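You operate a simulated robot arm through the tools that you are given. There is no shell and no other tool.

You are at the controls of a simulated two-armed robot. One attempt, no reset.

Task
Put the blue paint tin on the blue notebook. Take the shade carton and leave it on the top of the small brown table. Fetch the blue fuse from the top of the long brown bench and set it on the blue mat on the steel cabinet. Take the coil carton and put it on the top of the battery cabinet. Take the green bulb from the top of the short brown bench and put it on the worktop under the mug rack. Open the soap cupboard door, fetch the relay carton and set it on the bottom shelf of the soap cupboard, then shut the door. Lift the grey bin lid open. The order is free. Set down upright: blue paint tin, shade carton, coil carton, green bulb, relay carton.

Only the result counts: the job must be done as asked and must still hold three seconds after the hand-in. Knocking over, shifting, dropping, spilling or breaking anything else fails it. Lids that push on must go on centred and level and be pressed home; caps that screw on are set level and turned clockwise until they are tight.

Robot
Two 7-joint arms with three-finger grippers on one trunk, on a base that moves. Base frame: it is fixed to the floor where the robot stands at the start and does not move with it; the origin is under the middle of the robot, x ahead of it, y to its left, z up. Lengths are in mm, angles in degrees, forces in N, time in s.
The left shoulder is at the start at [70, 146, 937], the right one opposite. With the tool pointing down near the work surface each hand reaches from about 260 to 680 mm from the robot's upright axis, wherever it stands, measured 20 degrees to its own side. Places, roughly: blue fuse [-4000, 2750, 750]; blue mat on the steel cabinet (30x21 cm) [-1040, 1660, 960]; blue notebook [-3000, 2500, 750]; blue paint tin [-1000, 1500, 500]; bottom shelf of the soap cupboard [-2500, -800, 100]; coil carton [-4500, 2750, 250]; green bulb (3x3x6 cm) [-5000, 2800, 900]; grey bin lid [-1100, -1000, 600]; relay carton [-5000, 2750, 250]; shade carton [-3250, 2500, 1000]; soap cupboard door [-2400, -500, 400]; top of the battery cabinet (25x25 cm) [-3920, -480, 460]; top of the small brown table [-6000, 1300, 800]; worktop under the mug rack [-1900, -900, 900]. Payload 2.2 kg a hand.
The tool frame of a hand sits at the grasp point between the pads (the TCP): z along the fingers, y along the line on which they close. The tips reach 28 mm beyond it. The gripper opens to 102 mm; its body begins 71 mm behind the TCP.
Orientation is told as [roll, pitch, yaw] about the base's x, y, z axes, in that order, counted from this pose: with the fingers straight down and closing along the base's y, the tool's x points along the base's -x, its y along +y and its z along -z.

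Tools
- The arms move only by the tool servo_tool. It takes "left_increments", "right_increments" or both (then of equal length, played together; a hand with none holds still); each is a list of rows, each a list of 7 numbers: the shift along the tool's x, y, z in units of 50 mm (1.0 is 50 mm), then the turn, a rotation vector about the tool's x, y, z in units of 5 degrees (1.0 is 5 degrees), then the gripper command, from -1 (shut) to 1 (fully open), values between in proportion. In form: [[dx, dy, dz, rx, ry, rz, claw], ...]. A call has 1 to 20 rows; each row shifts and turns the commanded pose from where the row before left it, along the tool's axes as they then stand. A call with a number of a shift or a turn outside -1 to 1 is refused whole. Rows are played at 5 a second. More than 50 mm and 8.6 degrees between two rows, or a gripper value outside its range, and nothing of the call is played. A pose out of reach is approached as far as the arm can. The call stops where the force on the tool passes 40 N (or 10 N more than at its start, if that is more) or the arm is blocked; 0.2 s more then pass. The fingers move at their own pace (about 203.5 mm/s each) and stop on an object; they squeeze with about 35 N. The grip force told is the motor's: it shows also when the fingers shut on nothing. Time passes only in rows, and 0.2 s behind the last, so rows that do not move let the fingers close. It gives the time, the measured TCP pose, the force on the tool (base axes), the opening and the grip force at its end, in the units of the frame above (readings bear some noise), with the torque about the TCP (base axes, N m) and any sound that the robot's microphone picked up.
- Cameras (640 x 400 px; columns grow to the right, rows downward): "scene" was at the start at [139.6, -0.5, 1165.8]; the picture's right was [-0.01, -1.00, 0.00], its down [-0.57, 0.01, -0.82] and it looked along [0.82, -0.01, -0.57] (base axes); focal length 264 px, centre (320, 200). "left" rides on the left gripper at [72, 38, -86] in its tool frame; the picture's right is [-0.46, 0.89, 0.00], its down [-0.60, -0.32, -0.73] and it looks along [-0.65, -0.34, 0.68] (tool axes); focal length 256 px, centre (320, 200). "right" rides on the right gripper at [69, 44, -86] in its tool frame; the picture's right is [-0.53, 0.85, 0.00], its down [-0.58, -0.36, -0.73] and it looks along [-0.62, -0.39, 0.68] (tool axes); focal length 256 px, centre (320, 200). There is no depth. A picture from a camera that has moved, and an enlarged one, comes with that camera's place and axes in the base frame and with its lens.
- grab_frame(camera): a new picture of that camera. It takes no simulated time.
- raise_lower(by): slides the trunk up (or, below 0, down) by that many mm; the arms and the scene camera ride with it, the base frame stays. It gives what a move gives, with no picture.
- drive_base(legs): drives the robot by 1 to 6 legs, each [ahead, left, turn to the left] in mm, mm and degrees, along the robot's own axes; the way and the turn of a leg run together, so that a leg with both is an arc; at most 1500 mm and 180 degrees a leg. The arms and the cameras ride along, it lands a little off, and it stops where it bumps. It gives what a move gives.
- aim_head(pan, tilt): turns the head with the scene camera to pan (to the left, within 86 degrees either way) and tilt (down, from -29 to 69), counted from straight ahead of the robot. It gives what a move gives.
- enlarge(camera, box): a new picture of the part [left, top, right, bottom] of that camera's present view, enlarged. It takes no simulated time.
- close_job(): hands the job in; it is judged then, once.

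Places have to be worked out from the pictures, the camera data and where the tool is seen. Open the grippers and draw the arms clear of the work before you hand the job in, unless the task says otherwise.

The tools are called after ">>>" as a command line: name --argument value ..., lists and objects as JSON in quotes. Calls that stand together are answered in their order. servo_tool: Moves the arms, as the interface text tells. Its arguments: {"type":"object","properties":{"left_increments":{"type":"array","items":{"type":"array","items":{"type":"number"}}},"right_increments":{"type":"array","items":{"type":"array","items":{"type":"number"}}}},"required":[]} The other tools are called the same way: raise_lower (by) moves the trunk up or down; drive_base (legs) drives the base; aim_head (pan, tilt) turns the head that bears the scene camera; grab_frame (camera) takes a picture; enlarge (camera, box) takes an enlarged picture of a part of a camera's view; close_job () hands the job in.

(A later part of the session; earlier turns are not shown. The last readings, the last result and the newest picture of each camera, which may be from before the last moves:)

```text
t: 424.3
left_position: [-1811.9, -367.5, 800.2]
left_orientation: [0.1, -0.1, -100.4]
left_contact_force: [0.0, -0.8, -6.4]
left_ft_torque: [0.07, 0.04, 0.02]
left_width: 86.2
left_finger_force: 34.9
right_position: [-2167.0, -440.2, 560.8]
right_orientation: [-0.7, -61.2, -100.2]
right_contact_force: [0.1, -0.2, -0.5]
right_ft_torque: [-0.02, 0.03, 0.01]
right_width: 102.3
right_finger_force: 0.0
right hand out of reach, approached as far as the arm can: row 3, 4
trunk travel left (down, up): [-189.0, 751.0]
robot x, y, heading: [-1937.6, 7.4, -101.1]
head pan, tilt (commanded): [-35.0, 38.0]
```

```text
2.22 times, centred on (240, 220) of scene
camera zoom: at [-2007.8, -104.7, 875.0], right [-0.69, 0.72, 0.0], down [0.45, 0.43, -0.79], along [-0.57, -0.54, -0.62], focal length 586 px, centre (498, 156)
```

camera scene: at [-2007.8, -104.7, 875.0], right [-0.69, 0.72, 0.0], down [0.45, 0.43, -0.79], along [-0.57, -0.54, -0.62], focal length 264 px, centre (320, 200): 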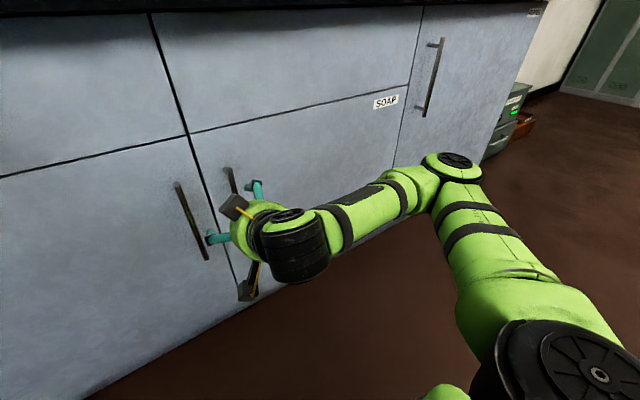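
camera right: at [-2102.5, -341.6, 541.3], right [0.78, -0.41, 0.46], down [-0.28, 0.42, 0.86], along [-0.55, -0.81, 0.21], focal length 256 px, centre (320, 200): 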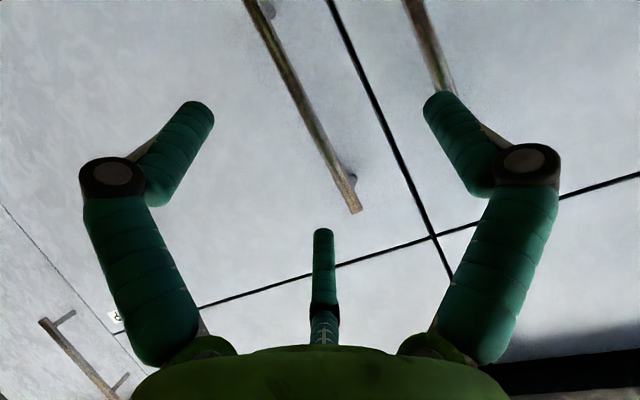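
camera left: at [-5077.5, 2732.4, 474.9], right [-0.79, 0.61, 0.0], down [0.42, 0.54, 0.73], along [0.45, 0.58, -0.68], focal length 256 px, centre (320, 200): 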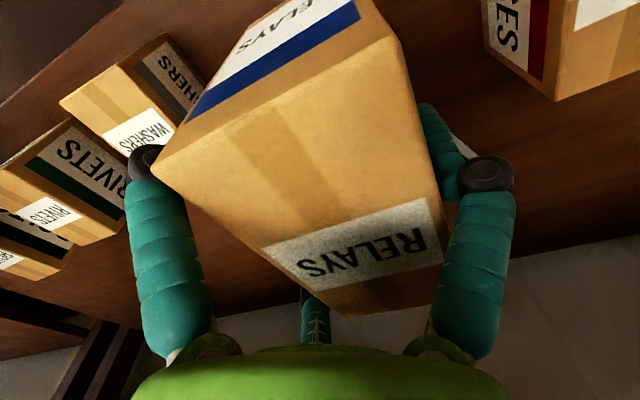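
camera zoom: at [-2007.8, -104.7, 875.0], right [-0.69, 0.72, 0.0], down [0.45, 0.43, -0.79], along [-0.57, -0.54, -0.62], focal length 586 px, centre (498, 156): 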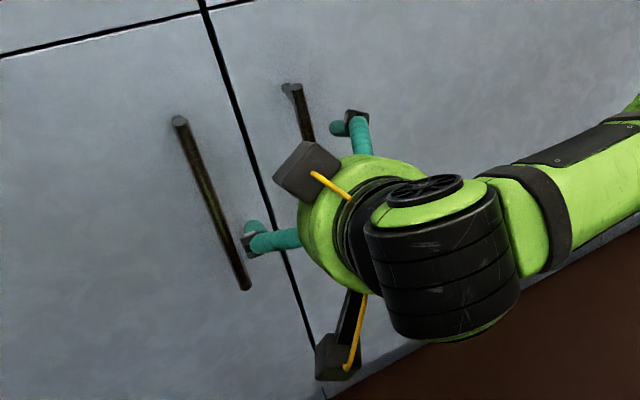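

The bar's upper end is at [-2202, -526, 609]. I shift the hand sideways to centre on it, then move forward so the bar lies between the fingers.

>>> servo_tool --right_increments '[[0, -0.47, 0, 0, 0, 0, 1], [-0.2, 0, 0.36, 0, 0, 0, 1], [-0.2, 0, 0.36, 0, 0, 0, 1]]'

>>> grab_frame --camera "right"

>>> enlarge --camera "scene" --box '[150, 130, 330, 310]'

```text
t: 425.1
left_position: [-1811.9, -369.0, 800.1]
left_orientation: [0.1, -0.1, -100.4]
left_contact_force: [0.3, -0.8, -4.4]
left_ft_torque: [0.02, 0.08, -0.01]
left_width: 86.1
left_finger_force: 34.9
right_position: [-2195.7, -481.4, 561.5]
right_orientation: [-0.8, -61.2, -100.1]
right_contact_force: [-1.3, 0.1, -0.2]
right_ft_torque: [-0.03, 0.01, 0.0]
right_width: 101.8
right_finger_force: 0.0
right hand out of reach, approached as far as the arm can: row 1
trunk travel left (down, up): [-189.0, 751.0]
robot x, y, heading: [-1937.2, 1.7, -101.3]
head pan, tilt (commanded): [-35.0, 38.0]
```

```text
taken
camera right: at [-2133.5, -384.1, 542.2], right [0.78, -0.41, 0.46], down [-0.28, 0.42, 0.86], along [-0.55, -0.81, 0.22], focal length 256 px, centre (320, 200)
```

right: 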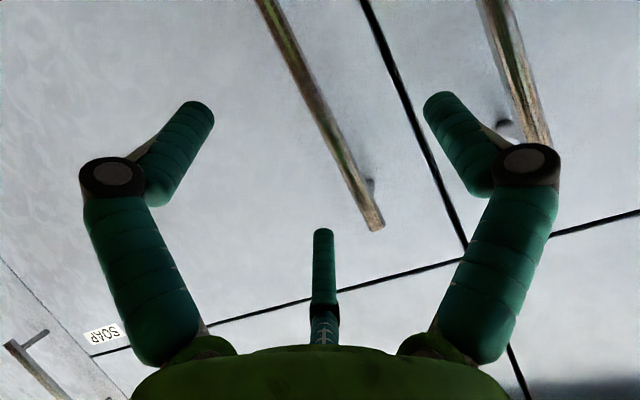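

```text
2.22 times, centred on (240, 220) of scene
camera zoom: at [-2007.8, -104.8, 875.0], right [-0.69, 0.72, 0.0], down [0.45, 0.43, -0.79], along [-0.57, -0.54, -0.62], focal length 586 px, centre (498, 156)
```

zoom: 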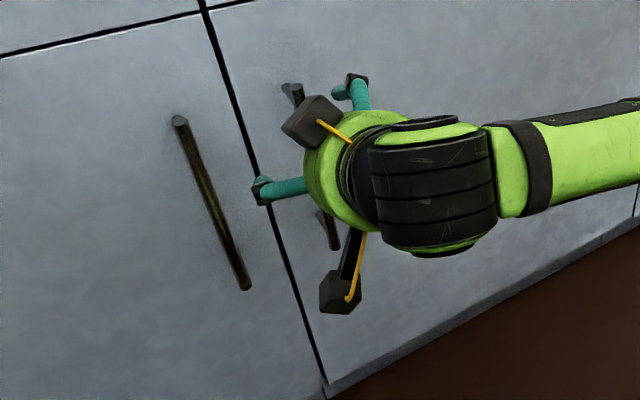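

>>> servo_tool --right_increments '[[-0.18, -0.025, 0.325, 0, 0, 0, 1], [-0.18, -0.025, 0.325, 0, 0, 0, 1]]'

>>> grab_frame --camera "right"

```text
t: 425.7
left_position: [-1810.9, -367.3, 799.5]
left_orientation: [0.2, 0.0, -100.4]
left_contact_force: [0.0, 0.0, -6.1]
left_ft_torque: [0.05, 0.04, 0.05]
left_width: 86.3
left_finger_force: 35.4
right_position: [-2207.4, -518.6, 561.2]
right_orientation: [-0.8, -61.2, -100.0]
right_contact_force: [0.1, -0.2, -0.6]
right_ft_torque: [0.0, -0.01, 0.04]
right_width: 102.0
right_finger_force: 0.1
trunk travel left (down, up): [-189.0, 751.0]
robot x, y, heading: [-1935.2, 2.3, -101.4]
head pan, tilt (commanded): [-35.0, 38.0]
```

```text
taken
camera right: at [-2142.9, -419.7, 542.0], right [0.79, -0.41, 0.46], down [-0.28, 0.42, 0.86], along [-0.55, -0.81, 0.22], focal length 256 px, centre (320, 200)
```

right: 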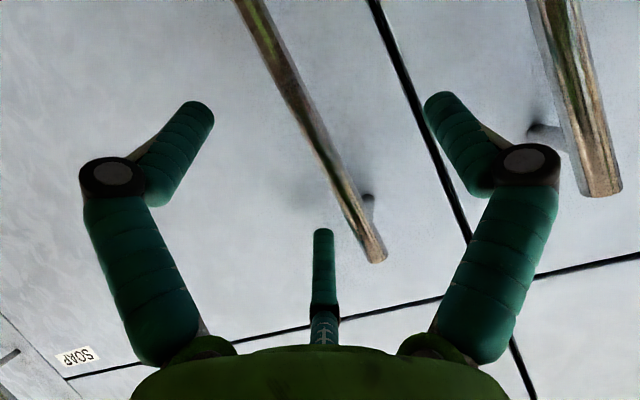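

The bar passes right by the grasp point. I close the fingers on it.

>>> servo_tool --right_increments '[[0, 0, 0, 0, 0, 0, 0], [0, 0, 0, 0, 0, 0, -1], [0, 0, 0, 0, 0, 0, -1]]'

>>> grab_frame --camera "right"

```text
t: 426.5
left_position: [-1810.6, -368.5, 799.2]
left_orientation: [0.1, 0.1, -100.4]
left_contact_force: [0.5, 0.1, -4.4]
left_ft_torque: [0.06, 0.05, -0.01]
left_width: 85.9
left_finger_force: 34.8
right_position: [-2205.1, -518.3, 561.6]
right_orientation: [-0.7, -61.1, -100.2]
right_contact_force: [6.7, -1.2, 1.4]
right_ft_torque: [0.38, -0.33, 0.05]
right_width: 19.5
right_finger_force: 44.9
trunk travel left (down, up): [-189.0, 751.0]
robot x, y, heading: [-1938.0, 5.2, -101.4]
head pan, tilt (commanded): [-35.0, 38.0]
```

```text
taken
camera right: at [-2141.7, -419.4, 542.2], right [0.79, -0.41, 0.46], down [-0.29, 0.42, 0.86], along [-0.55, -0.81, 0.21], focal length 256 px, centre (320, 200)
```

right: 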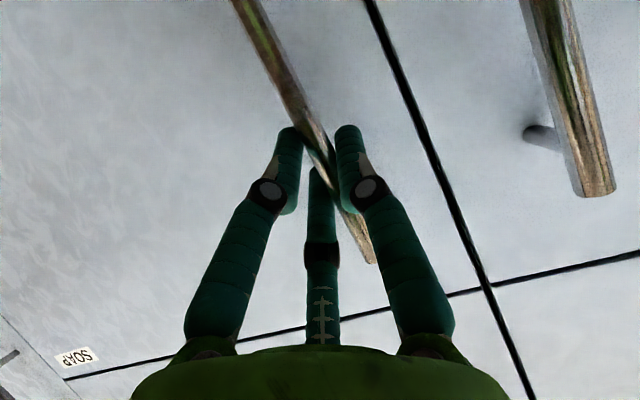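

The bar is gripped. I pull the door open by backing the base along the handle's arc, 60 mm first.

>>> drive_base --legs '[[-60, -6, 0]]'

>>> grab_frame --camera "scene"

```text
t: 427.5
left_position: [-1805.9, -309.2, 799.7]
left_orientation: [0.2, 0.0, -100.4]
left_contact_force: [0.4, 0.3, -4.3]
left_ft_torque: [0.04, 0.07, 0.03]
left_width: 85.8
left_finger_force: 35.1
right_position: [-2200.1, -458.4, 560.8]
right_orientation: [-0.8, -61.2, -100.1]
right_contact_force: [7.3, -0.8, -0.2]
right_ft_torque: [0.33, -0.21, -0.02]
right_width: 19.7
right_finger_force: 44.2
trunk travel left (down, up): [-189.0, 751.0]
robot x, y, heading: [-1930.1, 65.2, -101.5]
head pan, tilt (commanded): [-35.0, 38.0]
```

```text
taken
camera scene: at [-2001.4, -44.7, 875.1], right [-0.69, 0.72, 0.0], down [0.44, 0.43, -0.79], along [-0.57, -0.54, -0.62], focal length 264 px, centre (320, 200)
```

scene: 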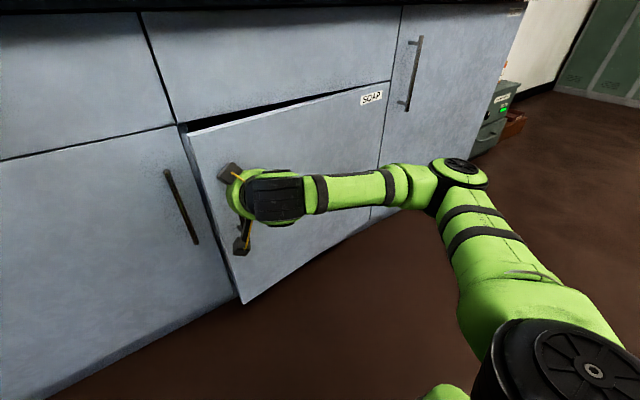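

The door follows easily. I continue along the arc to about 25°.

>>> drive_base --legs '[[-80, -19, 0], [-87, -37, 0]]'

>>> grab_frame --camera "scene"

>>> grab_frame --camera "right"

```text
t: 429.3
left_position: [-1827.9, -132.3, 799.2]
left_orientation: [0.2, 0.0, -100.4]
left_contact_force: [-0.1, 0.3, -5.1]
left_ft_torque: [0.02, 0.05, -0.01]
left_width: 86.0
left_finger_force: 34.7
right_position: [-2225.4, -283.2, 562.1]
right_orientation: [-0.8, -61.2, -100.6]
right_contact_force: [-17.7, -5.4, 3.0]
right_ft_torque: [0.57, -0.01, -0.23]
right_width: 18.8
right_finger_force: 44.3
trunk travel left (down, up): [-189.0, 751.0]
robot x, y, heading: [-1955.5, 240.0, -101.4]
head pan, tilt (commanded): [-35.0, 38.0]
```

```text
taken
camera scene: at [-2025.1, 130.3, 875.0], right [-0.69, 0.72, 0.0], down [0.45, 0.43, -0.79], along [-0.57, -0.54, -0.62], focal length 264 px, centre (320, 200)
```

scene: 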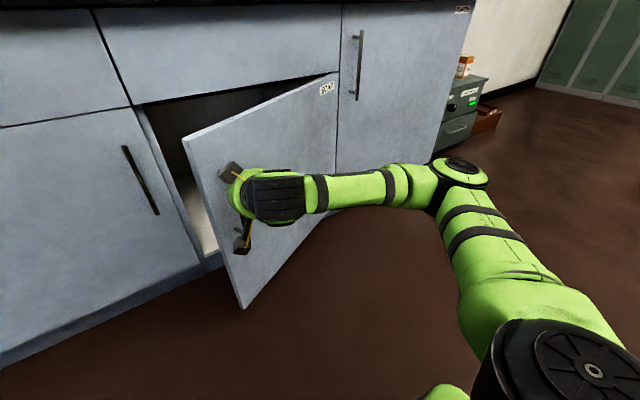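

```text
taken
camera right: at [-2161.3, -185.4, 542.1], right [0.78, -0.42, 0.46], down [-0.28, 0.43, 0.86], along [-0.56, -0.8, 0.22], focal length 256 px, centre (320, 200)
```

right: 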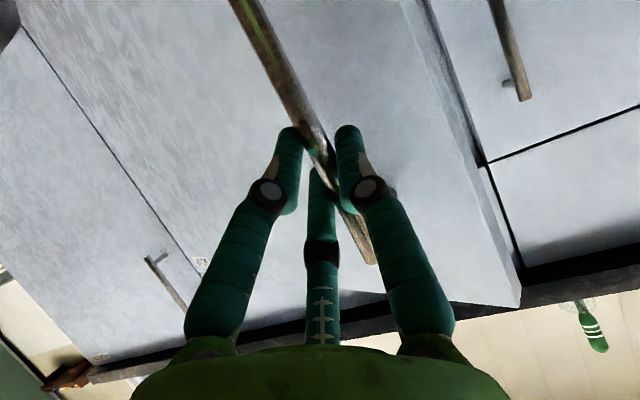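

The door is about 25° open. I loosen the grip, back the hand off the bar, and move it around the door's free edge to push it open from the inside.

>>> servo_tool --right_increments '[[0, 0, 0, 0, 0, 0, -0.2], [0, 0, 0, 0, 0, 0, -0.2], [0, 0, -0.6, 0, 0, 0, -0.2], [0, 0, -0.7, 0, 0, 0, -0.2]]'

>>> grab_frame --camera "scene"

>>> grab_frame --camera "right"

```text
t: 430.3
left_position: [-1827.1, -132.6, 800.0]
left_orientation: [0.0, 0.0, -100.5]
left_contact_force: [0.3, -0.1, -5.3]
left_ft_torque: [0.03, 0.06, 0.01]
left_width: 86.3
left_finger_force: 34.9
right_position: [-2213.4, -228.8, 593.6]
right_orientation: [-1.0, -61.3, -100.4]
right_contact_force: [0.2, -0.2, -0.1]
right_ft_torque: [0.02, 0.01, 0.02]
right_width: 41.0
right_finger_force: 0.1
trunk travel left (down, up): [-189.0, 751.0]
robot x, y, heading: [-1952.3, 238.6, -101.5]
head pan, tilt (commanded): [-35.0, 38.0]
```

```text
taken
camera scene: at [-2023.7, 130.4, 875.1], right [-0.69, 0.72, 0.0], down [0.45, 0.43, -0.79], along [-0.57, -0.54, -0.62], focal length 264 px, centre (320, 200)
```

scene: 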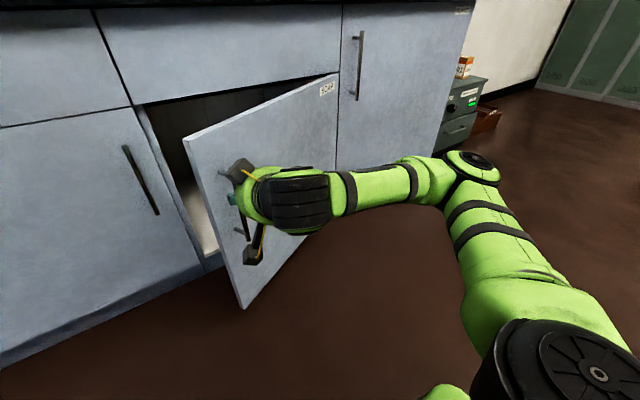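

```text
taken
camera right: at [-2149.2, -130.3, 573.7], right [0.78, -0.42, 0.46], down [-0.28, 0.43, 0.86], along [-0.56, -0.8, 0.22], focal length 256 px, centre (320, 200)
```

right: 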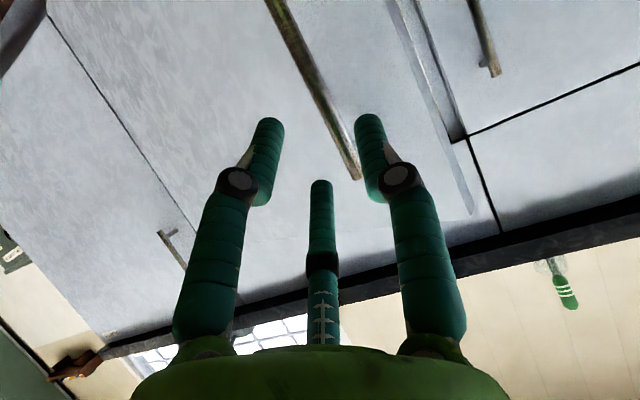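

Released cleanly; the door stays at 25°. I close the fist, move left past the door's edge and then forward into the gap.

>>> servo_tool --right_increments '[[0, 0.95, 0, 0, 0, 0, -1], [0, 0.95, 0, 0, 0, 0, -1], [0, 0.95, 0, 0, 0, 0, -1], [-0.23, 0, 0.725, 0, 0, 0, -1], [-0.23, 0, 0.725, 0, 0, 0, -1]]'

>>> grab_frame --camera "scene"

>>> grab_frame --camera "right"

```text
t: 431.5
left_position: [-1828.1, -133.1, 800.3]
left_orientation: [0.1, 0.1, -100.4]
left_contact_force: [-0.2, -0.5, -5.4]
left_ft_torque: [0.06, 0.08, 0.02]
left_width: 86.2
left_finger_force: 34.7
right_position: [-2089.0, -327.1, 576.9]
right_orientation: [-0.9, -61.2, -100.5]
right_contact_force: [-0.1, -0.5, 0.5]
right_ft_torque: [0.01, 0.01, 0.03]
right_width: 1.9
right_finger_force: 31.5
trunk travel left (down, up): [-189.0, 751.0]
robot x, y, heading: [-1956.0, 240.1, -101.3]
head pan, tilt (commanded): [-35.0, 38.0]
```

```text
taken
camera scene: at [-2023.8, 130.1, 875.0], right [-0.69, 0.72, 0.0], down [0.45, 0.43, -0.79], along [-0.57, -0.54, -0.62], focal length 264 px, centre (320, 200)
```

scene: 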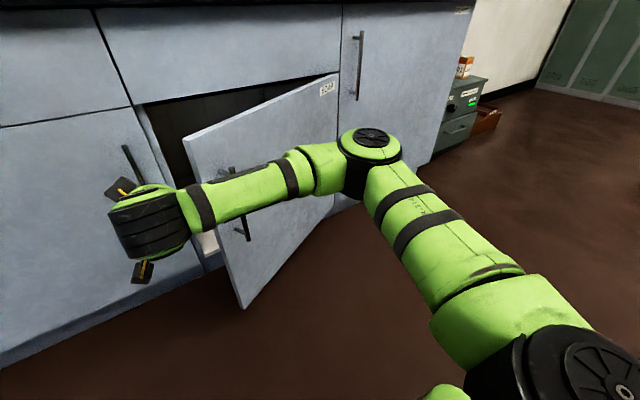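

```text
taken
camera right: at [-2024.6, -230.7, 557.6], right [0.78, -0.42, 0.46], down [-0.28, 0.43, 0.86], along [-0.56, -0.8, 0.22], focal length 256 px, centre (320, 200)
```

right: 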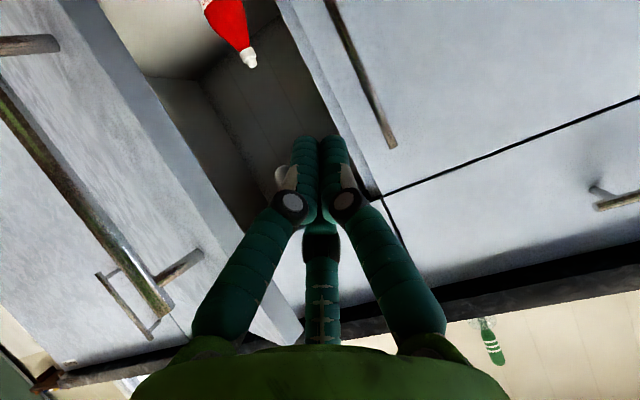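

With the arm bent, the door's edge would catch on my forearm, so I reposition: robot further left and back, then stretch the right arm straight forward along the door's inner side.

>>> drive_base --legs '[[-72, 129, 0]]'

>>> servo_tool --right_increments '[[-0.38, -0.4, 0.69, 0, 0, 0, -1], [-0.38, -0.4, 0.69, 0, 0, 0, -1], [-0.38, -0.4, 0.69, 0, 0, 0, -1], [-0.38, -0.4, 0.69, 0, 0, 0, -1], [-0.38, -0.4, 0.69, 0, 0, 0, -1]]'

>>> grab_frame --camera "scene"

>>> grab_frame --camera "right"

```text
t: 432.8
left_position: [-1687.0, -88.3, 800.3]
left_orientation: [0.1, 0.1, -100.4]
left_contact_force: [0.6, -0.3, -5.3]
left_ft_torque: [0.0, 0.09, 0.02]
left_width: 86.3
left_finger_force: 34.9
right_position: [-1948.7, -282.8, 577.7]
right_orientation: [-1.0, -61.3, -100.4]
right_contact_force: [0.5, 0.0, -1.1]
right_ft_torque: [-0.01, -0.03, 0.0]
right_width: 2.1
right_finger_force: 31.4
trunk travel left (down, up): [-189.0, 751.0]
robot x, y, heading: [-1813.0, 280.8, -101.3]
head pan, tilt (commanded): [-35.0, 38.0]
```

```text
t: 434.0
left_position: [-1687.2, -88.1, 799.9]
left_orientation: [0.1, 0.1, -100.4]
left_contact_force: [0.0, 0.4, -5.0]
left_ft_torque: [0.04, 0.05, -0.03]
left_width: 86.3
left_finger_force: 35.0
right_position: [-2085.7, -459.0, 577.0]
right_orientation: [-0.9, -61.2, -100.2]
right_contact_force: [0.2, -0.8, 0.2]
right_ft_torque: [0.03, 0.0, 0.01]
right_width: 2.2
right_finger_force: 31.7
trunk travel left (down, up): [-189.0, 751.0]
robot x, y, heading: [-1813.8, 282.5, -101.7]
head pan, tilt (commanded): [-35.0, 38.0]
```

```text
taken
camera scene: at [-1883.4, 174.9, 875.0], right [-0.69, 0.72, 0.0], down [0.45, 0.43, -0.79], along [-0.57, -0.54, -0.62], focal length 264 px, centre (320, 200)
```

scene: 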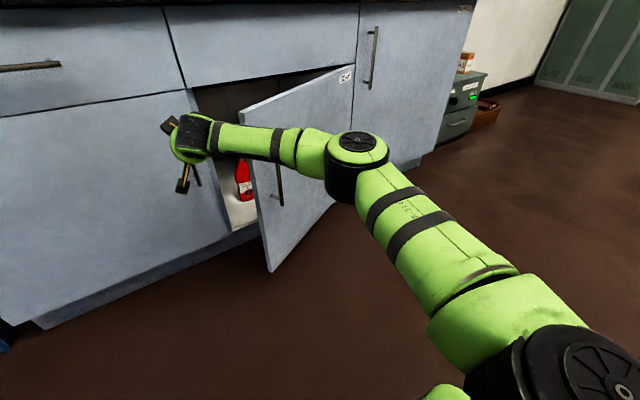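

```text
taken
camera right: at [-2021.2, -359.9, 558.5], right [0.78, -0.42, 0.46], down [-0.28, 0.43, 0.86], along [-0.55, -0.8, 0.22], focal length 256 px, centre (320, 200)
```

right: 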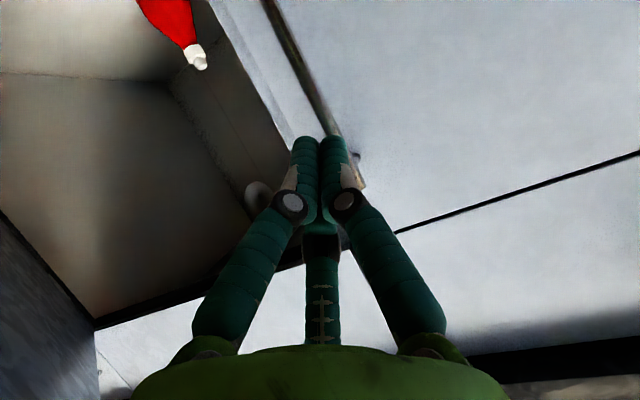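

My right elbow would jam the door edge this way. Instead I will re-grip the handle, aligned with the door, and swing the door by driving an arc around its hinge. First I retract the arm and move the robot in front of the half-open door.

>>> servo_tool --right_increments '[[0.462, -0.13, -0.71, 0, 0, 0, -1], [0.462, -0.13, -0.71, 0, 0, 0, -1], [0.462, -0.13, -0.71, 0, 0, 0, -1], [0.462, -0.13, -0.71, 0, 0, 0, -1], [0.462, -0.13, -0.71, 0, 0, 0, -1]]'

>>> drive_base --legs '[[-60, -429, 0], [0, 0, 25.2]]'

>>> servo_tool --right_increments '[[0, 0, 0, 0, 0, 0, 1], [0, 0, 0, 0, 0, 0, 1]]'

>>> grab_frame --camera "right"

>>> grab_frame --camera "scene"

```text
t: 435.2
left_position: [-1686.9, -89.0, 799.5]
left_orientation: [0.0, 0.1, -100.3]
left_contact_force: [-0.5, -0.2, -5.8]
left_ft_torque: [0.04, 0.08, 0.0]
left_width: 86.3
left_finger_force: 34.6
right_position: [-2075.9, -243.4, 563.0]
right_orientation: [-0.8, -61.3, -100.5]
right_contact_force: [-0.1, 0.0, 0.1]
right_ft_torque: [0.0, 0.04, 0.01]
right_width: 2.1
right_finger_force: 31.8
trunk travel left (down, up): [-189.0, 751.0]
robot x, y, heading: [-1812.1, 283.7, -100.9]
head pan, tilt (commanded): [-35.0, 38.0]
```

```text
t: 439.2
left_position: [-1954.3, 142.5, 800.6]
left_orientation: [0.1, 0.2, -75.7]
left_contact_force: [-0.5, -0.5, -5.4]
left_ft_torque: [0.04, 0.04, -0.03]
left_width: 86.2
left_finger_force: 34.6
right_position: [-2242.7, -162.8, 563.5]
right_orientation: [-0.9, -61.3, -75.7]
right_contact_force: [0.1, -0.8, 0.1]
right_ft_torque: [-0.01, 0.0, 0.02]
right_width: 2.1
right_finger_force: 31.4
trunk travel left (down, up): [-189.0, 751.0]
robot x, y, heading: [-2225.8, 428.9, -76.6]
head pan, tilt (commanded): [-35.0, 38.0]
```

```text
t: 439.8
left_position: [-1954.6, 141.5, 799.6]
left_orientation: [0.2, 0.0, -75.7]
left_contact_force: [0.4, 0.3, -5.2]
left_ft_torque: [0.0, 0.1, 0.0]
left_width: 86.1
left_finger_force: 34.8
right_position: [-2242.5, -161.5, 562.9]
right_orientation: [-0.8, -61.3, -75.6]
right_contact_force: [0.6, -0.5, -0.1]
right_ft_torque: [-0.01, 0.02, 0.02]
right_width: 101.9
right_finger_force: 0.0
trunk travel left (down, up): [-189.0, 751.0]
robot x, y, heading: [-2225.2, 425.4, -76.8]
head pan, tilt (commanded): [-35.0, 38.0]
```

```text
taken
camera right: at [-2225.0, -45.9, 543.4], right [0.89, -0.05, 0.46], down [-0.43, 0.27, 0.86], along [-0.17, -0.96, 0.22], focal length 256 px, centre (320, 200)
```

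right: 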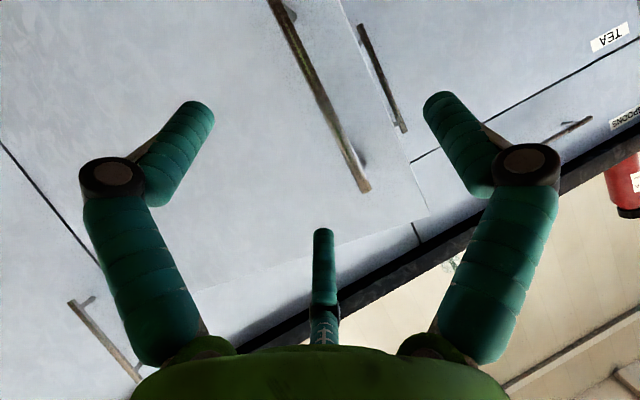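

```text
taken
camera scene: at [-2243.1, 298.7, 875.0], right [-0.93, 0.37, 0.0], down [0.23, 0.57, -0.79], along [-0.29, -0.73, -0.62], focal length 264 px, centre (320, 200)
```

scene: 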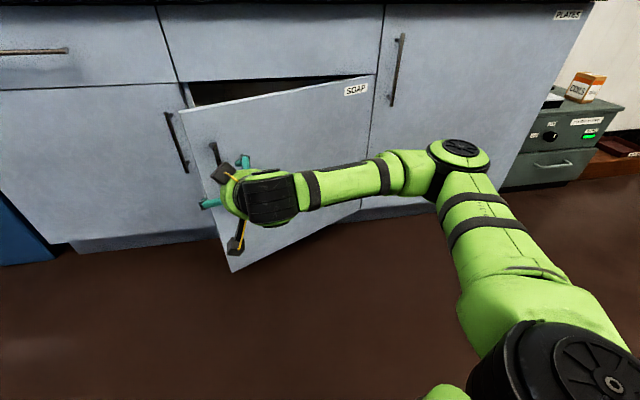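

The bar is at about [-2222, -281], 121 mm ahead and 10 mm to the right of the grasp point. I drive the base forward so it slips between the open fingers.

>>> drive_base --legs '[[0, -14, 0], [110, 0, 0]]'

>>> grab_frame --camera "right"

```text
t: 441.3
left_position: [-1944.4, 32.9, 799.7]
left_orientation: [0.1, 0.0, -75.8]
left_contact_force: [-0.6, 0.1, -5.5]
left_ft_torque: [0.02, 0.05, -0.01]
left_width: 86.3
left_finger_force: 35.2
right_position: [-2231.8, -270.9, 563.6]
right_orientation: [-0.9, -61.2, -75.7]
right_contact_force: [0.2, -0.5, -0.4]
right_ft_torque: [0.01, 0.03, -0.02]
right_width: 101.8
right_finger_force: 0.1
trunk travel left (down, up): [-189.0, 751.0]
robot x, y, heading: [-2215.3, 318.7, -76.6]
head pan, tilt (commanded): [-35.0, 38.0]
```

```text
taken
camera right: at [-2213.7, -155.3, 543.1], right [0.89, -0.05, 0.46], down [-0.43, 0.27, 0.86], along [-0.17, -0.96, 0.22], focal length 256 px, centre (320, 200)
```

right: 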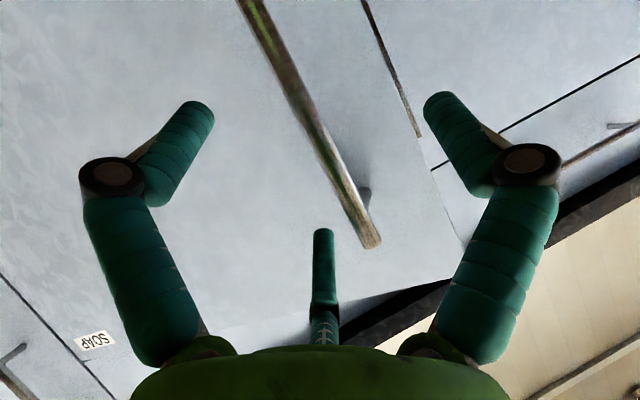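

>>> servo_tool --right_increments '[[-0.086, 0, 0.158, 0, 0, 0, 1], [0, 0, 0, 0, 0, 0, 0], [0, 0, 0, 0, 0, 0, -1], [0, 0, 0, 0, 0, 0, -1]]'

>>> grab_frame --camera "right"

```text
t: 442.3
left_position: [-1945.4, 32.6, 799.8]
left_orientation: [0.3, 0.0, -75.7]
left_contact_force: [-0.8, 0.4, -5.2]
left_ft_torque: [-0.02, 0.07, 0.0]
left_width: 86.5
left_finger_force: 34.9
right_position: [-2232.4, -279.8, 564.1]
right_orientation: [-0.9, -61.3, -76.1]
right_contact_force: [-8.5, -3.4, 3.4]
right_ft_torque: [0.1, -0.04, -0.2]
right_width: 19.5
right_finger_force: 44.3
trunk travel left (down, up): [-189.0, 751.0]
robot x, y, heading: [-2212.7, 321.3, -76.8]
head pan, tilt (commanded): [-35.0, 38.0]
```

```text
taken
camera right: at [-2213.1, -164.7, 543.6], right [0.88, -0.06, 0.46], down [-0.43, 0.27, 0.86], along [-0.17, -0.96, 0.22], focal length 256 px, centre (320, 200)
```

right: 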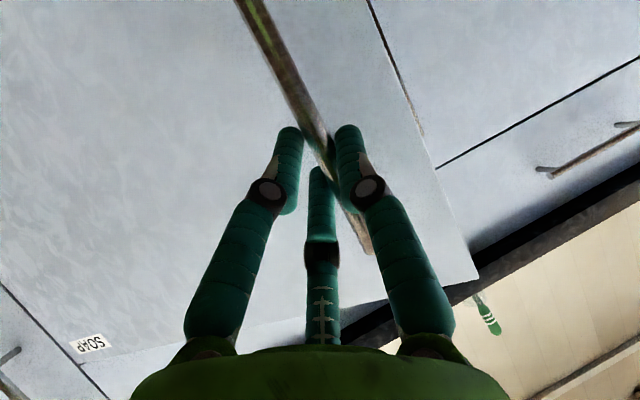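

Gripped again. Now I swing the door by driving an arc around the hinge (about [-2727, -450]), 10° first.

>>> drive_base --legs '[[-118, -110.6, 10]]'

>>> grab_frame --camera "scene"

```text
t: 443.7
left_position: [-2042.1, 161.6, 799.9]
left_orientation: [0.3, 0.0, -65.6]
left_contact_force: [-0.1, 0.6, -5.5]
left_ft_torque: [0.01, 0.09, 0.0]
left_width: 86.2
left_finger_force: 34.8
right_position: [-2269.1, -196.7, 562.7]
right_orientation: [-0.9, -61.3, -66.1]
right_contact_force: [-19.0, -10.3, 6.6]
right_ft_torque: [-0.2, -0.16, -0.35]
right_width: 19.6
right_finger_force: 44.3
trunk travel left (down, up): [-189.0, 751.0]
robot x, y, heading: [-2354.1, 393.7, -66.8]
head pan, tilt (commanded): [-35.0, 38.0]
```

```text
taken
camera scene: at [-2352.4, 265.3, 875.1], right [-0.98, 0.2, 0.0], down [0.12, 0.6, -0.79], along [-0.16, -0.77, -0.62], focal length 264 px, centre (320, 200)
```

scene: 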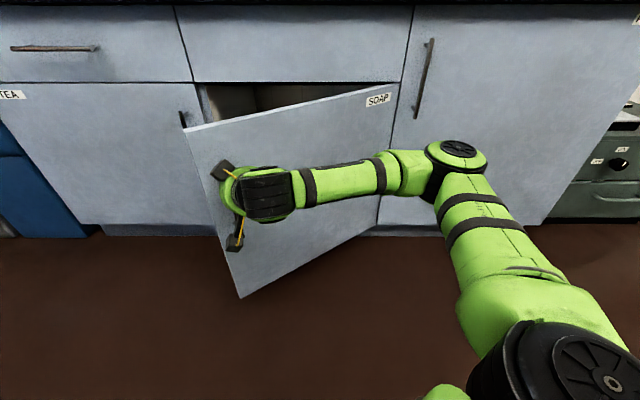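

The door follows; a 20 N pull toward the hinge shows I should move slightly more to the right. I continue with a corrected arc, 15° more.

>>> drive_base --legs '[[-177, -180, 15]]'

>>> grab_frame --camera "scene"

```text
t: 445.6
left_position: [-2232.2, 309.9, 798.2]
left_orientation: [0.3, 0.2, -50.8]
left_contact_force: [-0.1, 0.4, -4.7]
left_ft_torque: [-0.02, 0.06, -0.03]
left_width: 86.0
left_finger_force: 34.8
right_position: [-2354.4, -86.6, 564.2]
right_orientation: [-0.4, -61.3, -49.8]
right_contact_force: [-0.1, 0.4, 2.8]
right_ft_torque: [0.26, 0.42, 0.0]
right_width: 19.6
right_finger_force: 44.5
trunk travel left (down, up): [-189.0, 751.0]
robot x, y, heading: [-2597.7, 455.7, -51.7]
head pan, tilt (commanded): [-35.0, 38.0]
stopped in leg 1: the force on the tool passed its limit at 40 N (the readings are from after the stop); the commanded pose is now the measured one
```

```text
taken
camera scene: at [-2558.9, 329.8, 875.1], right [-1.0, -0.06, 0.0], down [-0.04, 0.61, -0.79], along [0.05, -0.79, -0.62], focal length 264 px, centre (320, 200)
```

scene: 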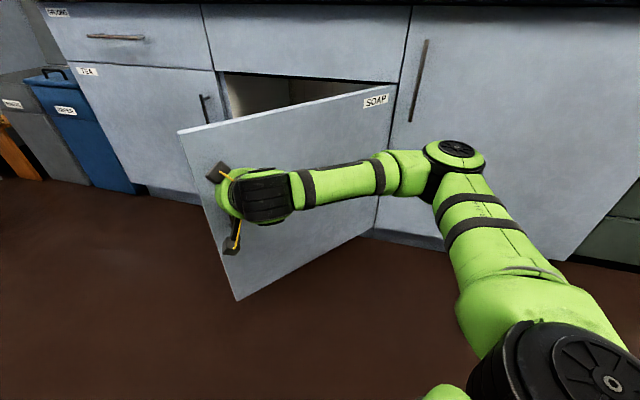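

Now at about 52°, forces near zero. I continue in 12° steps.

>>> drive_base --legs '[[-139, -134, 12]]'

>>> drive_base --legs '[[-139, -134, 12]]'

>>> grab_frame --camera "scene"

```text
t: 447.2
left_position: [-2402.9, 395.8, 798.7]
left_orientation: [0.1, 0.1, -38.5]
left_contact_force: [0.2, 1.2, -5.6]
left_ft_torque: [-0.05, 0.09, 0.01]
left_width: 86.3
left_finger_force: 34.8
right_position: [-2439.3, -16.3, 563.0]
right_orientation: [-0.2, -61.3, -37.6]
right_contact_force: [5.7, 9.2, 0.3]
right_ft_torque: [-0.23, -0.17, 0.2]
right_width: 19.4
right_finger_force: 44.5
trunk travel left (down, up): [-189.0, 751.0]
robot x, y, heading: [-2790.5, 459.2, -39.5]
head pan, tilt (commanded): [-35.0, 38.0]
```

```text
t: 448.8
left_position: [-2586.6, 444.1, 798.8]
left_orientation: [0.1, 0.2, -26.6]
left_contact_force: [0.5, -0.1, -4.7]
left_ft_torque: [-0.06, 0.01, -0.05]
left_width: 86.2
left_finger_force: 34.6
right_position: [-2536.1, 34.0, 563.2]
right_orientation: [-0.2, -61.3, -25.4]
right_contact_force: [7.6, 17.0, -1.6]
right_ft_torque: [-0.14, -0.1, 0.34]
right_width: 19.7
right_finger_force: 44.7
trunk travel left (down, up): [-189.0, 751.0]
robot x, y, heading: [-2977.8, 424.5, -27.5]
head pan, tilt (commanded): [-35.0, 38.0]
```

```text
taken
camera scene: at [-2893.4, 328.0, 875.1], right [-0.89, -0.46, 0.0], down [-0.28, 0.55, -0.79], along [0.36, -0.7, -0.61], focal length 264 px, centre (320, 200)
```

scene: 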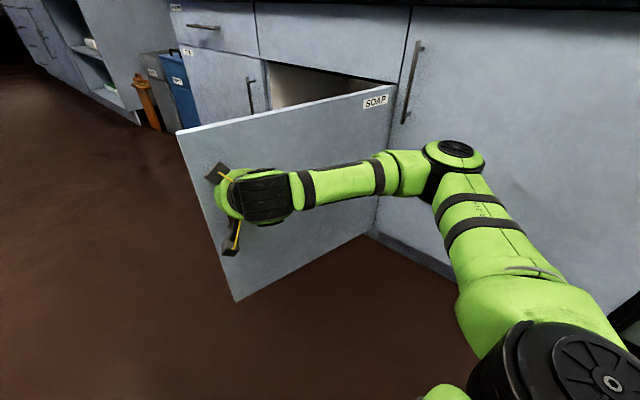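

>>> drive_base --legs '[[-139, -126, 12]]'

>>> drive_base --legs '[[-115, -105, 10]]'

>>> grab_frame --camera "scene"

```text
t: 450.3
left_position: [-2773.8, 456.2, 799.5]
left_orientation: [0.3, 0.2, -14.6]
left_contact_force: [0.1, -0.4, -4.8]
left_ft_torque: [-0.06, 0.05, 0.0]
left_width: 86.3
left_finger_force: 34.9
right_position: [-2639.3, 63.5, 563.2]
right_orientation: [-0.1, -61.3, -14.2]
right_contact_force: [-5.6, -25.8, 3.8]
right_ft_torque: [-0.61, 0.04, -0.42]
right_width: 19.4
right_finger_force: 44.4
trunk travel left (down, up): [-189.0, 751.0]
robot x, y, heading: [-3153.7, 358.8, -15.7]
head pan, tilt (commanded): [-35.0, 38.0]
```

```text
t: 451.7
left_position: [-2927.6, 439.0, 799.2]
left_orientation: [0.3, 0.3, -4.7]
left_contact_force: [0.9, 0.1, -4.8]
left_ft_torque: [-0.06, 0.03, -0.02]
left_width: 86.3
left_finger_force: 34.4
right_position: [-2726.1, 71.3, 563.7]
right_orientation: [-0.5, -61.3, -4.4]
right_contact_force: [-0.8, -21.0, 2.2]
right_ft_torque: [-0.28, 0.06, -0.27]
right_width: 19.5
right_finger_force: 44.2
trunk travel left (down, up): [-189.0, 751.0]
robot x, y, heading: [-3285.5, 278.3, -5.5]
head pan, tilt (commanded): [-35.0, 38.0]
```

```text
taken
camera scene: at [-3168.4, 216.0, 875.0], right [-0.65, -0.76, 0.0], down [-0.47, 0.4, -0.79], along [0.6, -0.51, -0.62], focal length 264 px, centre (320, 200)
```

scene: 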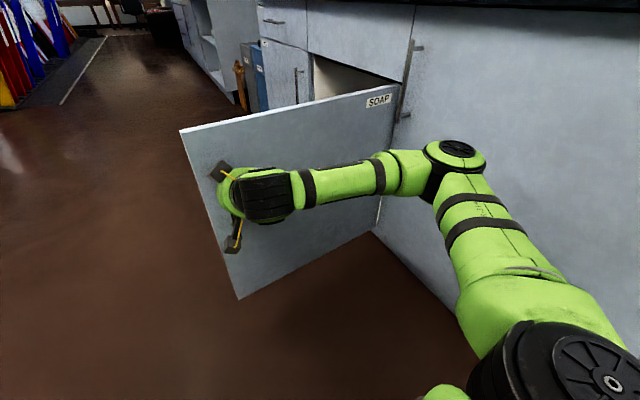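

The door is now open about 97°. I release the handle, back off, and drive around the open door to its other side.

>>> servo_tool --right_increments '[[0, 0, 0, 0, 0, 0, -0.2], [0, 0, 0, 0, 0, 0, -0.2], [0, 0, -0.6, 0, 0, 0, -0.2], [0, 0, -0.7, 0, 0, 0, -0.2], [0, 0, -0.5, 0, 0, 0, -0.2]]'

>>> grab_frame --camera "scene"

>>> drive_base --legs '[[-120, 0, 0], [0, 470, 0], [1150, 0, 0]]'

>>> drive_base --legs '[[0, 0, -95.8]]'

>>> aim_head --pan -20 --tilt 35

>>> grab_frame --camera "scene"

```text
t: 452.9
left_position: [-2926.9, 440.6, 799.5]
left_orientation: [0.2, 0.2, -4.7]
left_contact_force: [0.0, 0.1, -5.0]
left_ft_torque: [-0.07, 0.0, 0.0]
left_width: 86.2
left_finger_force: 35.1
right_position: [-2804.7, 80.1, 606.2]
right_orientation: [-0.8, -61.2, -4.2]
right_contact_force: [0.2, -0.1, -0.1]
right_ft_torque: [0.01, 0.01, -0.02]
right_width: 40.5
right_finger_force: 0.0
trunk travel left (down, up): [-189.0, 751.0]
robot x, y, heading: [-3286.5, 278.2, -5.6]
head pan, tilt (commanded): [-35.0, 38.0]
```

```text
taken
camera scene: at [-3168.2, 217.7, 875.1], right [-0.65, -0.76, 0.0], down [-0.47, 0.4, -0.79], along [0.6, -0.51, -0.62], focal length 264 px, centre (320, 200)
```

scene: 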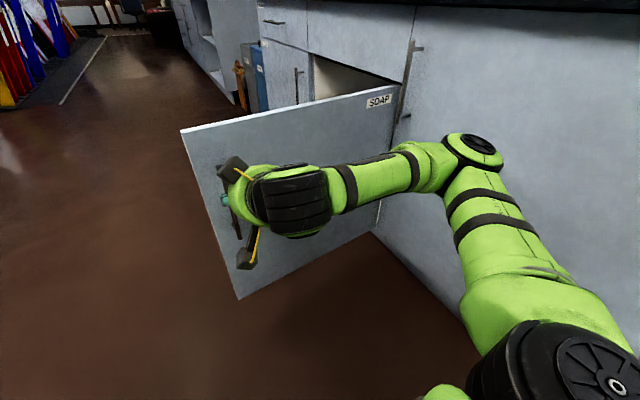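

```text
t: 462.1
left_position: [-1850.9, 815.9, 798.5]
left_orientation: [0.2, 0.1, -4.1]
left_contact_force: [-0.6, 0.5, -5.4]
left_ft_torque: [-0.06, 0.04, 0.01]
left_width: 86.3
left_finger_force: 35.2
right_position: [-1724.6, 456.7, 606.0]
right_orientation: [-0.8, -61.3, -3.8]
right_contact_force: [-0.7, 0.2, 0.3]
right_ft_torque: [0.01, 0.01, -0.01]
right_width: 40.7
right_finger_force: 0.0
trunk travel left (down, up): [-189.0, 751.0]
robot x, y, heading: [-2205.9, 651.9, -5.3]
head pan, tilt (commanded): [-35.0, 38.0]
```

```text
t: 466.5
left_position: [-2081.1, 278.5, 799.4]
left_orientation: [0.3, 0.1, -100.5]
left_contact_force: [-0.4, -0.2, -5.8]
left_ft_torque: [0.03, 0.05, -0.01]
left_width: 86.1
left_finger_force: 35.2
right_position: [-2452.3, 192.1, 605.6]
right_orientation: [-0.7, -61.3, -100.1]
right_contact_force: [0.6, -0.5, 0.0]
right_ft_torque: [0.04, -0.01, 0.0]
right_width: 40.4
right_finger_force: 0.0
trunk travel left (down, up): [-189.0, 751.0]
robot x, y, heading: [-2207.1, 653.2, -101.6]
head pan, tilt (commanded): [-35.0, 38.0]
```

```text
t: 467.3
left_position: [-2082.4, 277.8, 799.1]
left_orientation: [0.3, 0.1, -100.5]
left_contact_force: [-0.3, -0.4, -5.3]
left_ft_torque: [0.01, 0.05, 0.02]
left_width: 86.3
left_finger_force: 35.4
right_position: [-2452.2, 192.6, 605.6]
right_orientation: [-0.7, -61.2, -99.9]
right_contact_force: [-0.1, 0.0, -0.9]
right_ft_torque: [-0.01, 0.01, 0.0]
right_width: 40.8
right_finger_force: 0.1
trunk travel left (down, up): [-189.0, 751.0]
robot x, y, heading: [-2206.8, 652.0, -101.2]
head pan, tilt (commanded): [-20.0, 35.0]
```

```text
taken
camera scene: at [-2261.0, 527.0, 879.6], right [-0.85, 0.52, 0.0], down [0.3, 0.49, -0.82], along [-0.43, -0.7, -0.57], focal length 264 px, centre (320, 200)
```

scene: 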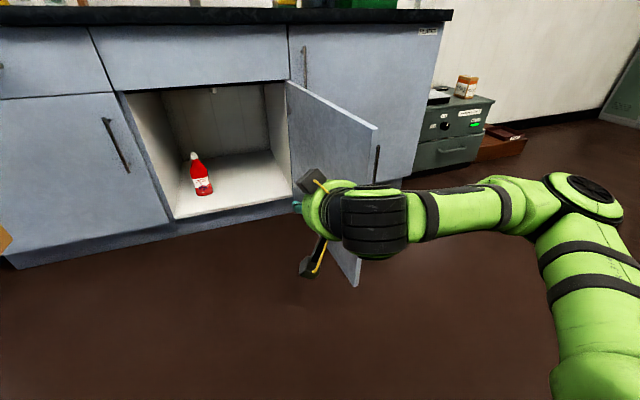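

I can see into the cupboard: a single compartment with a red bottle standing on its floor, left of centre. I fold the right arm back up out of the way.

>>> servo_tool --right_increments '[[0, 0, -0.3, 0, 1, 0, -0.2], [0, 0, -0.3, 0, 1, 0, -0.2], [0, 0, -0.3, 0, 1, 0, -0.2], [0, 0, 0, 0, 1, 0, -0.2], [0, 0, 0, 0, 1, 0, -0.2], [0, 0, 0, 0, 1, 0, -0.2], [0, 0, 0, 0, 1, 0, -0.2], [0, 0, 0, 0, 1, 0, -0.2], [0, 0, 0, 0, 1, 0, -0.2], [0, 0, 0, 0, 1, 0, -0.2], [0, 0, 0, 0, 1, 0, -0.2], [0, 0, 0, 0, 1, 0, -0.2], [0.5, 0, -0.82, 0, 0, 0, -1], [0.5, 0, -0.82, 0, 0, 0, -1], [0.5, 0, -0.82, 0, 0, 0, -1], [0.5, 0, -0.82, 0, 0, 0, -1]]'

>>> grab_frame --camera "scene"

```text
t: 470.7
left_position: [-2082.0, 279.1, 798.8]
left_orientation: [0.2, 0.2, -100.5]
left_contact_force: [0.8, -0.4, -5.3]
left_ft_torque: [0.04, 0.07, 0.0]
left_width: 86.3
left_finger_force: 35.0
right_position: [-2425.1, 333.4, 793.6]
right_orientation: [-0.3, -1.3, -100.6]
right_contact_force: [-0.1, 0.5, 0.9]
right_ft_torque: [0.0, 0.0, -0.03]
right_width: 2.0
right_finger_force: 31.3
trunk travel left (down, up): [-189.0, 751.0]
robot x, y, heading: [-2208.6, 650.9, -101.6]
head pan, tilt (commanded): [-20.0, 35.0]
```

```text
taken
camera scene: at [-2260.5, 527.7, 879.7], right [-0.85, 0.52, 0.0], down [0.3, 0.49, -0.82], along [-0.43, -0.7, -0.57], focal length 264 px, centre (320, 200)
```

scene: 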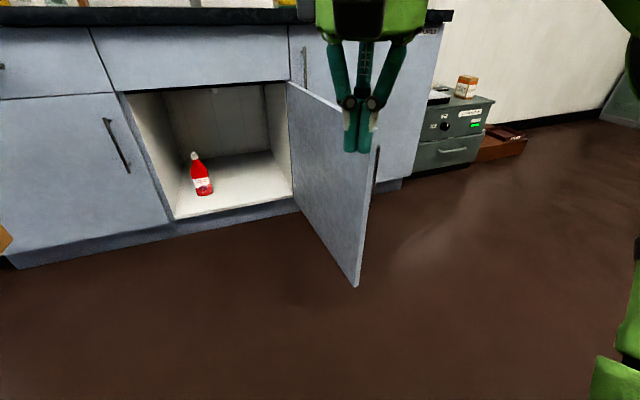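

>>> enlarge --camera "scene" --box '[110, 70, 370, 250]'

```text
2.22 times, centred on (240, 160) of scene
camera zoom: at [-2260.5, 527.7, 879.7], right [-0.85, 0.52, 0.0], down [0.3, 0.49, -0.82], along [-0.43, -0.7, -0.57], focal length 586 px, centre (498, 289)
```

zoom: 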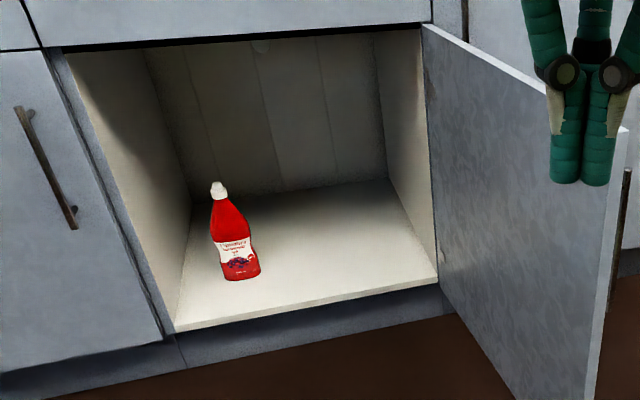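

The shelf floor is at z≈150, with the bottle at about [-2343, -706]; the free area right of it suits the carton. I pull the right hand in and up, and set the left arm straight ahead and low, so I can drive the carton into the cupboard.

>>> servo_tool --left_increments '[[-0.567, -0.76, 0, 0, 0, 0, -1], [-0.567, -0.76, 0, 0, 0, 0, -1], [-0.567, -0.76, 0, 0, 0, 0, -1], [-0.567, -0.76, 0, 0, 0, 0, -1], [-0.567, -0.76, 0, 0, 0, 0, -1], [-0.567, -0.76, 0, 0, 0, 0, -1]]' --right_increments '[[0.575, -0.15, -0.53, 0, 0, 0, -1], [0.575, -0.15, -0.53, 0, 0, 0, -1], [0.575, -0.15, -0.53, 0, 0, 0, -1], [0.575, -0.15, -0.53, 0, 0, 0, -1], [0, 0, 0, 0, 0, 0, -1], [0, 0, 0, 0, 0, 0, -1]]'

>>> grab_frame --camera "scene"

```text
t: 472.1
left_position: [-2320.3, 185.6, 775.3]
left_orientation: [0.4, 0.3, -100.5]
left_contact_force: [-1.2, 0.0, -4.2]
left_ft_torque: [0.03, -0.01, 0.01]
left_width: 86.4
left_finger_force: 35.1
left hand out of reach, approached as far as the arm can: row 5, 6
right_position: [-2410.7, 427.7, 840.8]
right_orientation: [-0.2, -1.2, -100.5]
right_contact_force: [-0.8, 0.7, 0.2]
right_ft_torque: [0.04, -0.16, 0.03]
right_width: 2.2
right_finger_force: 31.3
right hand out of reach, approached as far as the arm can: row 3, 4
trunk travel left (down, up): [-189.0, 751.0]
robot x, y, heading: [-2206.5, 652.6, -101.2]
head pan, tilt (commanded): [-20.0, 35.0]
```

```text
taken
camera scene: at [-2263.2, 526.2, 879.3], right [-0.85, 0.52, 0.0], down [0.3, 0.49, -0.82], along [-0.43, -0.7, -0.58], focal length 264 px, centre (320, 200)
```

scene: 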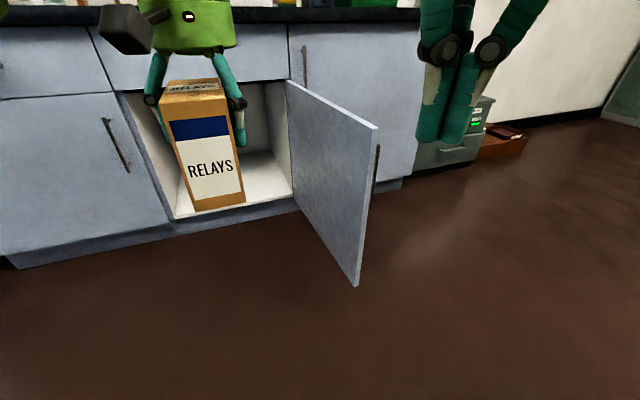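

>>> servo_tool --left_increments '[[0, 0, 0.93, 0, 0, 0, -1], [0, 0, 0.93, 0, 0, 0, -1], [0, 0, 0.93, 0, 0, 0, -1], [0, 0, 0.93, 0, 0, 0, -1], [0, 0, 0.93, 0, 0, 0, -1], [0, 0, 0.93, 0, 0, 0, -1], [0, 0, 0.93, 0, 0, 0, -1], [0, 0, 0.93, 0, 0, 0, -1], [0, 0, 0.93, 0, 0, 0, -1], [0, 0, 0.93, 0, 0, 0, -1], [0, 0, 0.93, 0, 0, 0, -1]]'

>>> grab_frame --camera "scene"

>>> grab_frame --camera "left"

```text
t: 474.5
left_position: [-2314.6, 187.2, 264.4]
left_orientation: [0.1, 0.1, -100.3]
left_contact_force: [0.0, -0.2, -5.3]
left_ft_torque: [0.09, 0.06, -0.02]
left_width: 86.4
left_finger_force: 34.9
right_position: [-2408.6, 428.2, 841.7]
right_orientation: [-0.3, -1.3, -100.6]
right_contact_force: [-0.2, -0.4, 0.5]
right_ft_torque: [0.02, -0.01, 0.01]
right_width: 2.0
right_finger_force: 31.6
trunk travel left (down, up): [-189.0, 751.0]
robot x, y, heading: [-2210.3, 647.2, -101.6]
head pan, tilt (commanded): [-20.0, 35.0]
```

```text
taken
camera scene: at [-2261.2, 526.7, 879.6], right [-0.85, 0.52, 0.0], down [0.3, 0.49, -0.82], along [-0.43, -0.7, -0.57], focal length 264 px, centre (320, 200)
```

scene: 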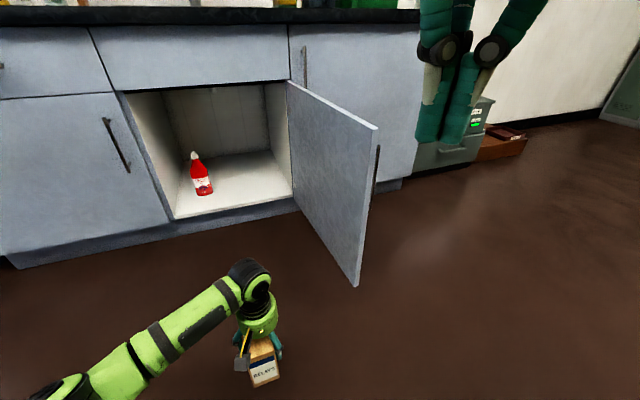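

```text
taken
camera left: at [-2265.2, 250.9, 349.2], right [0.79, -0.62, 0.0], down [-0.42, -0.54, 0.73], along [-0.45, -0.57, -0.68], focal length 256 px, centre (320, 200)
```

left: 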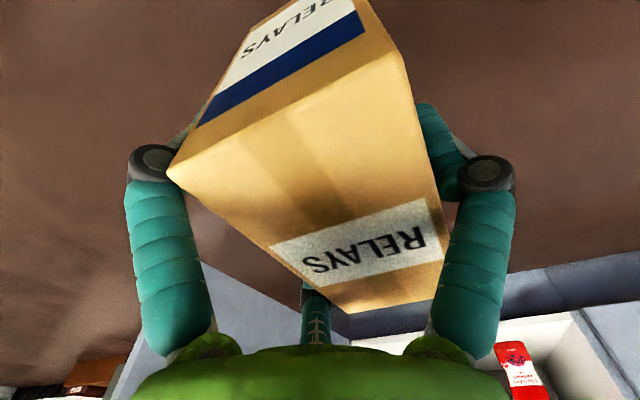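

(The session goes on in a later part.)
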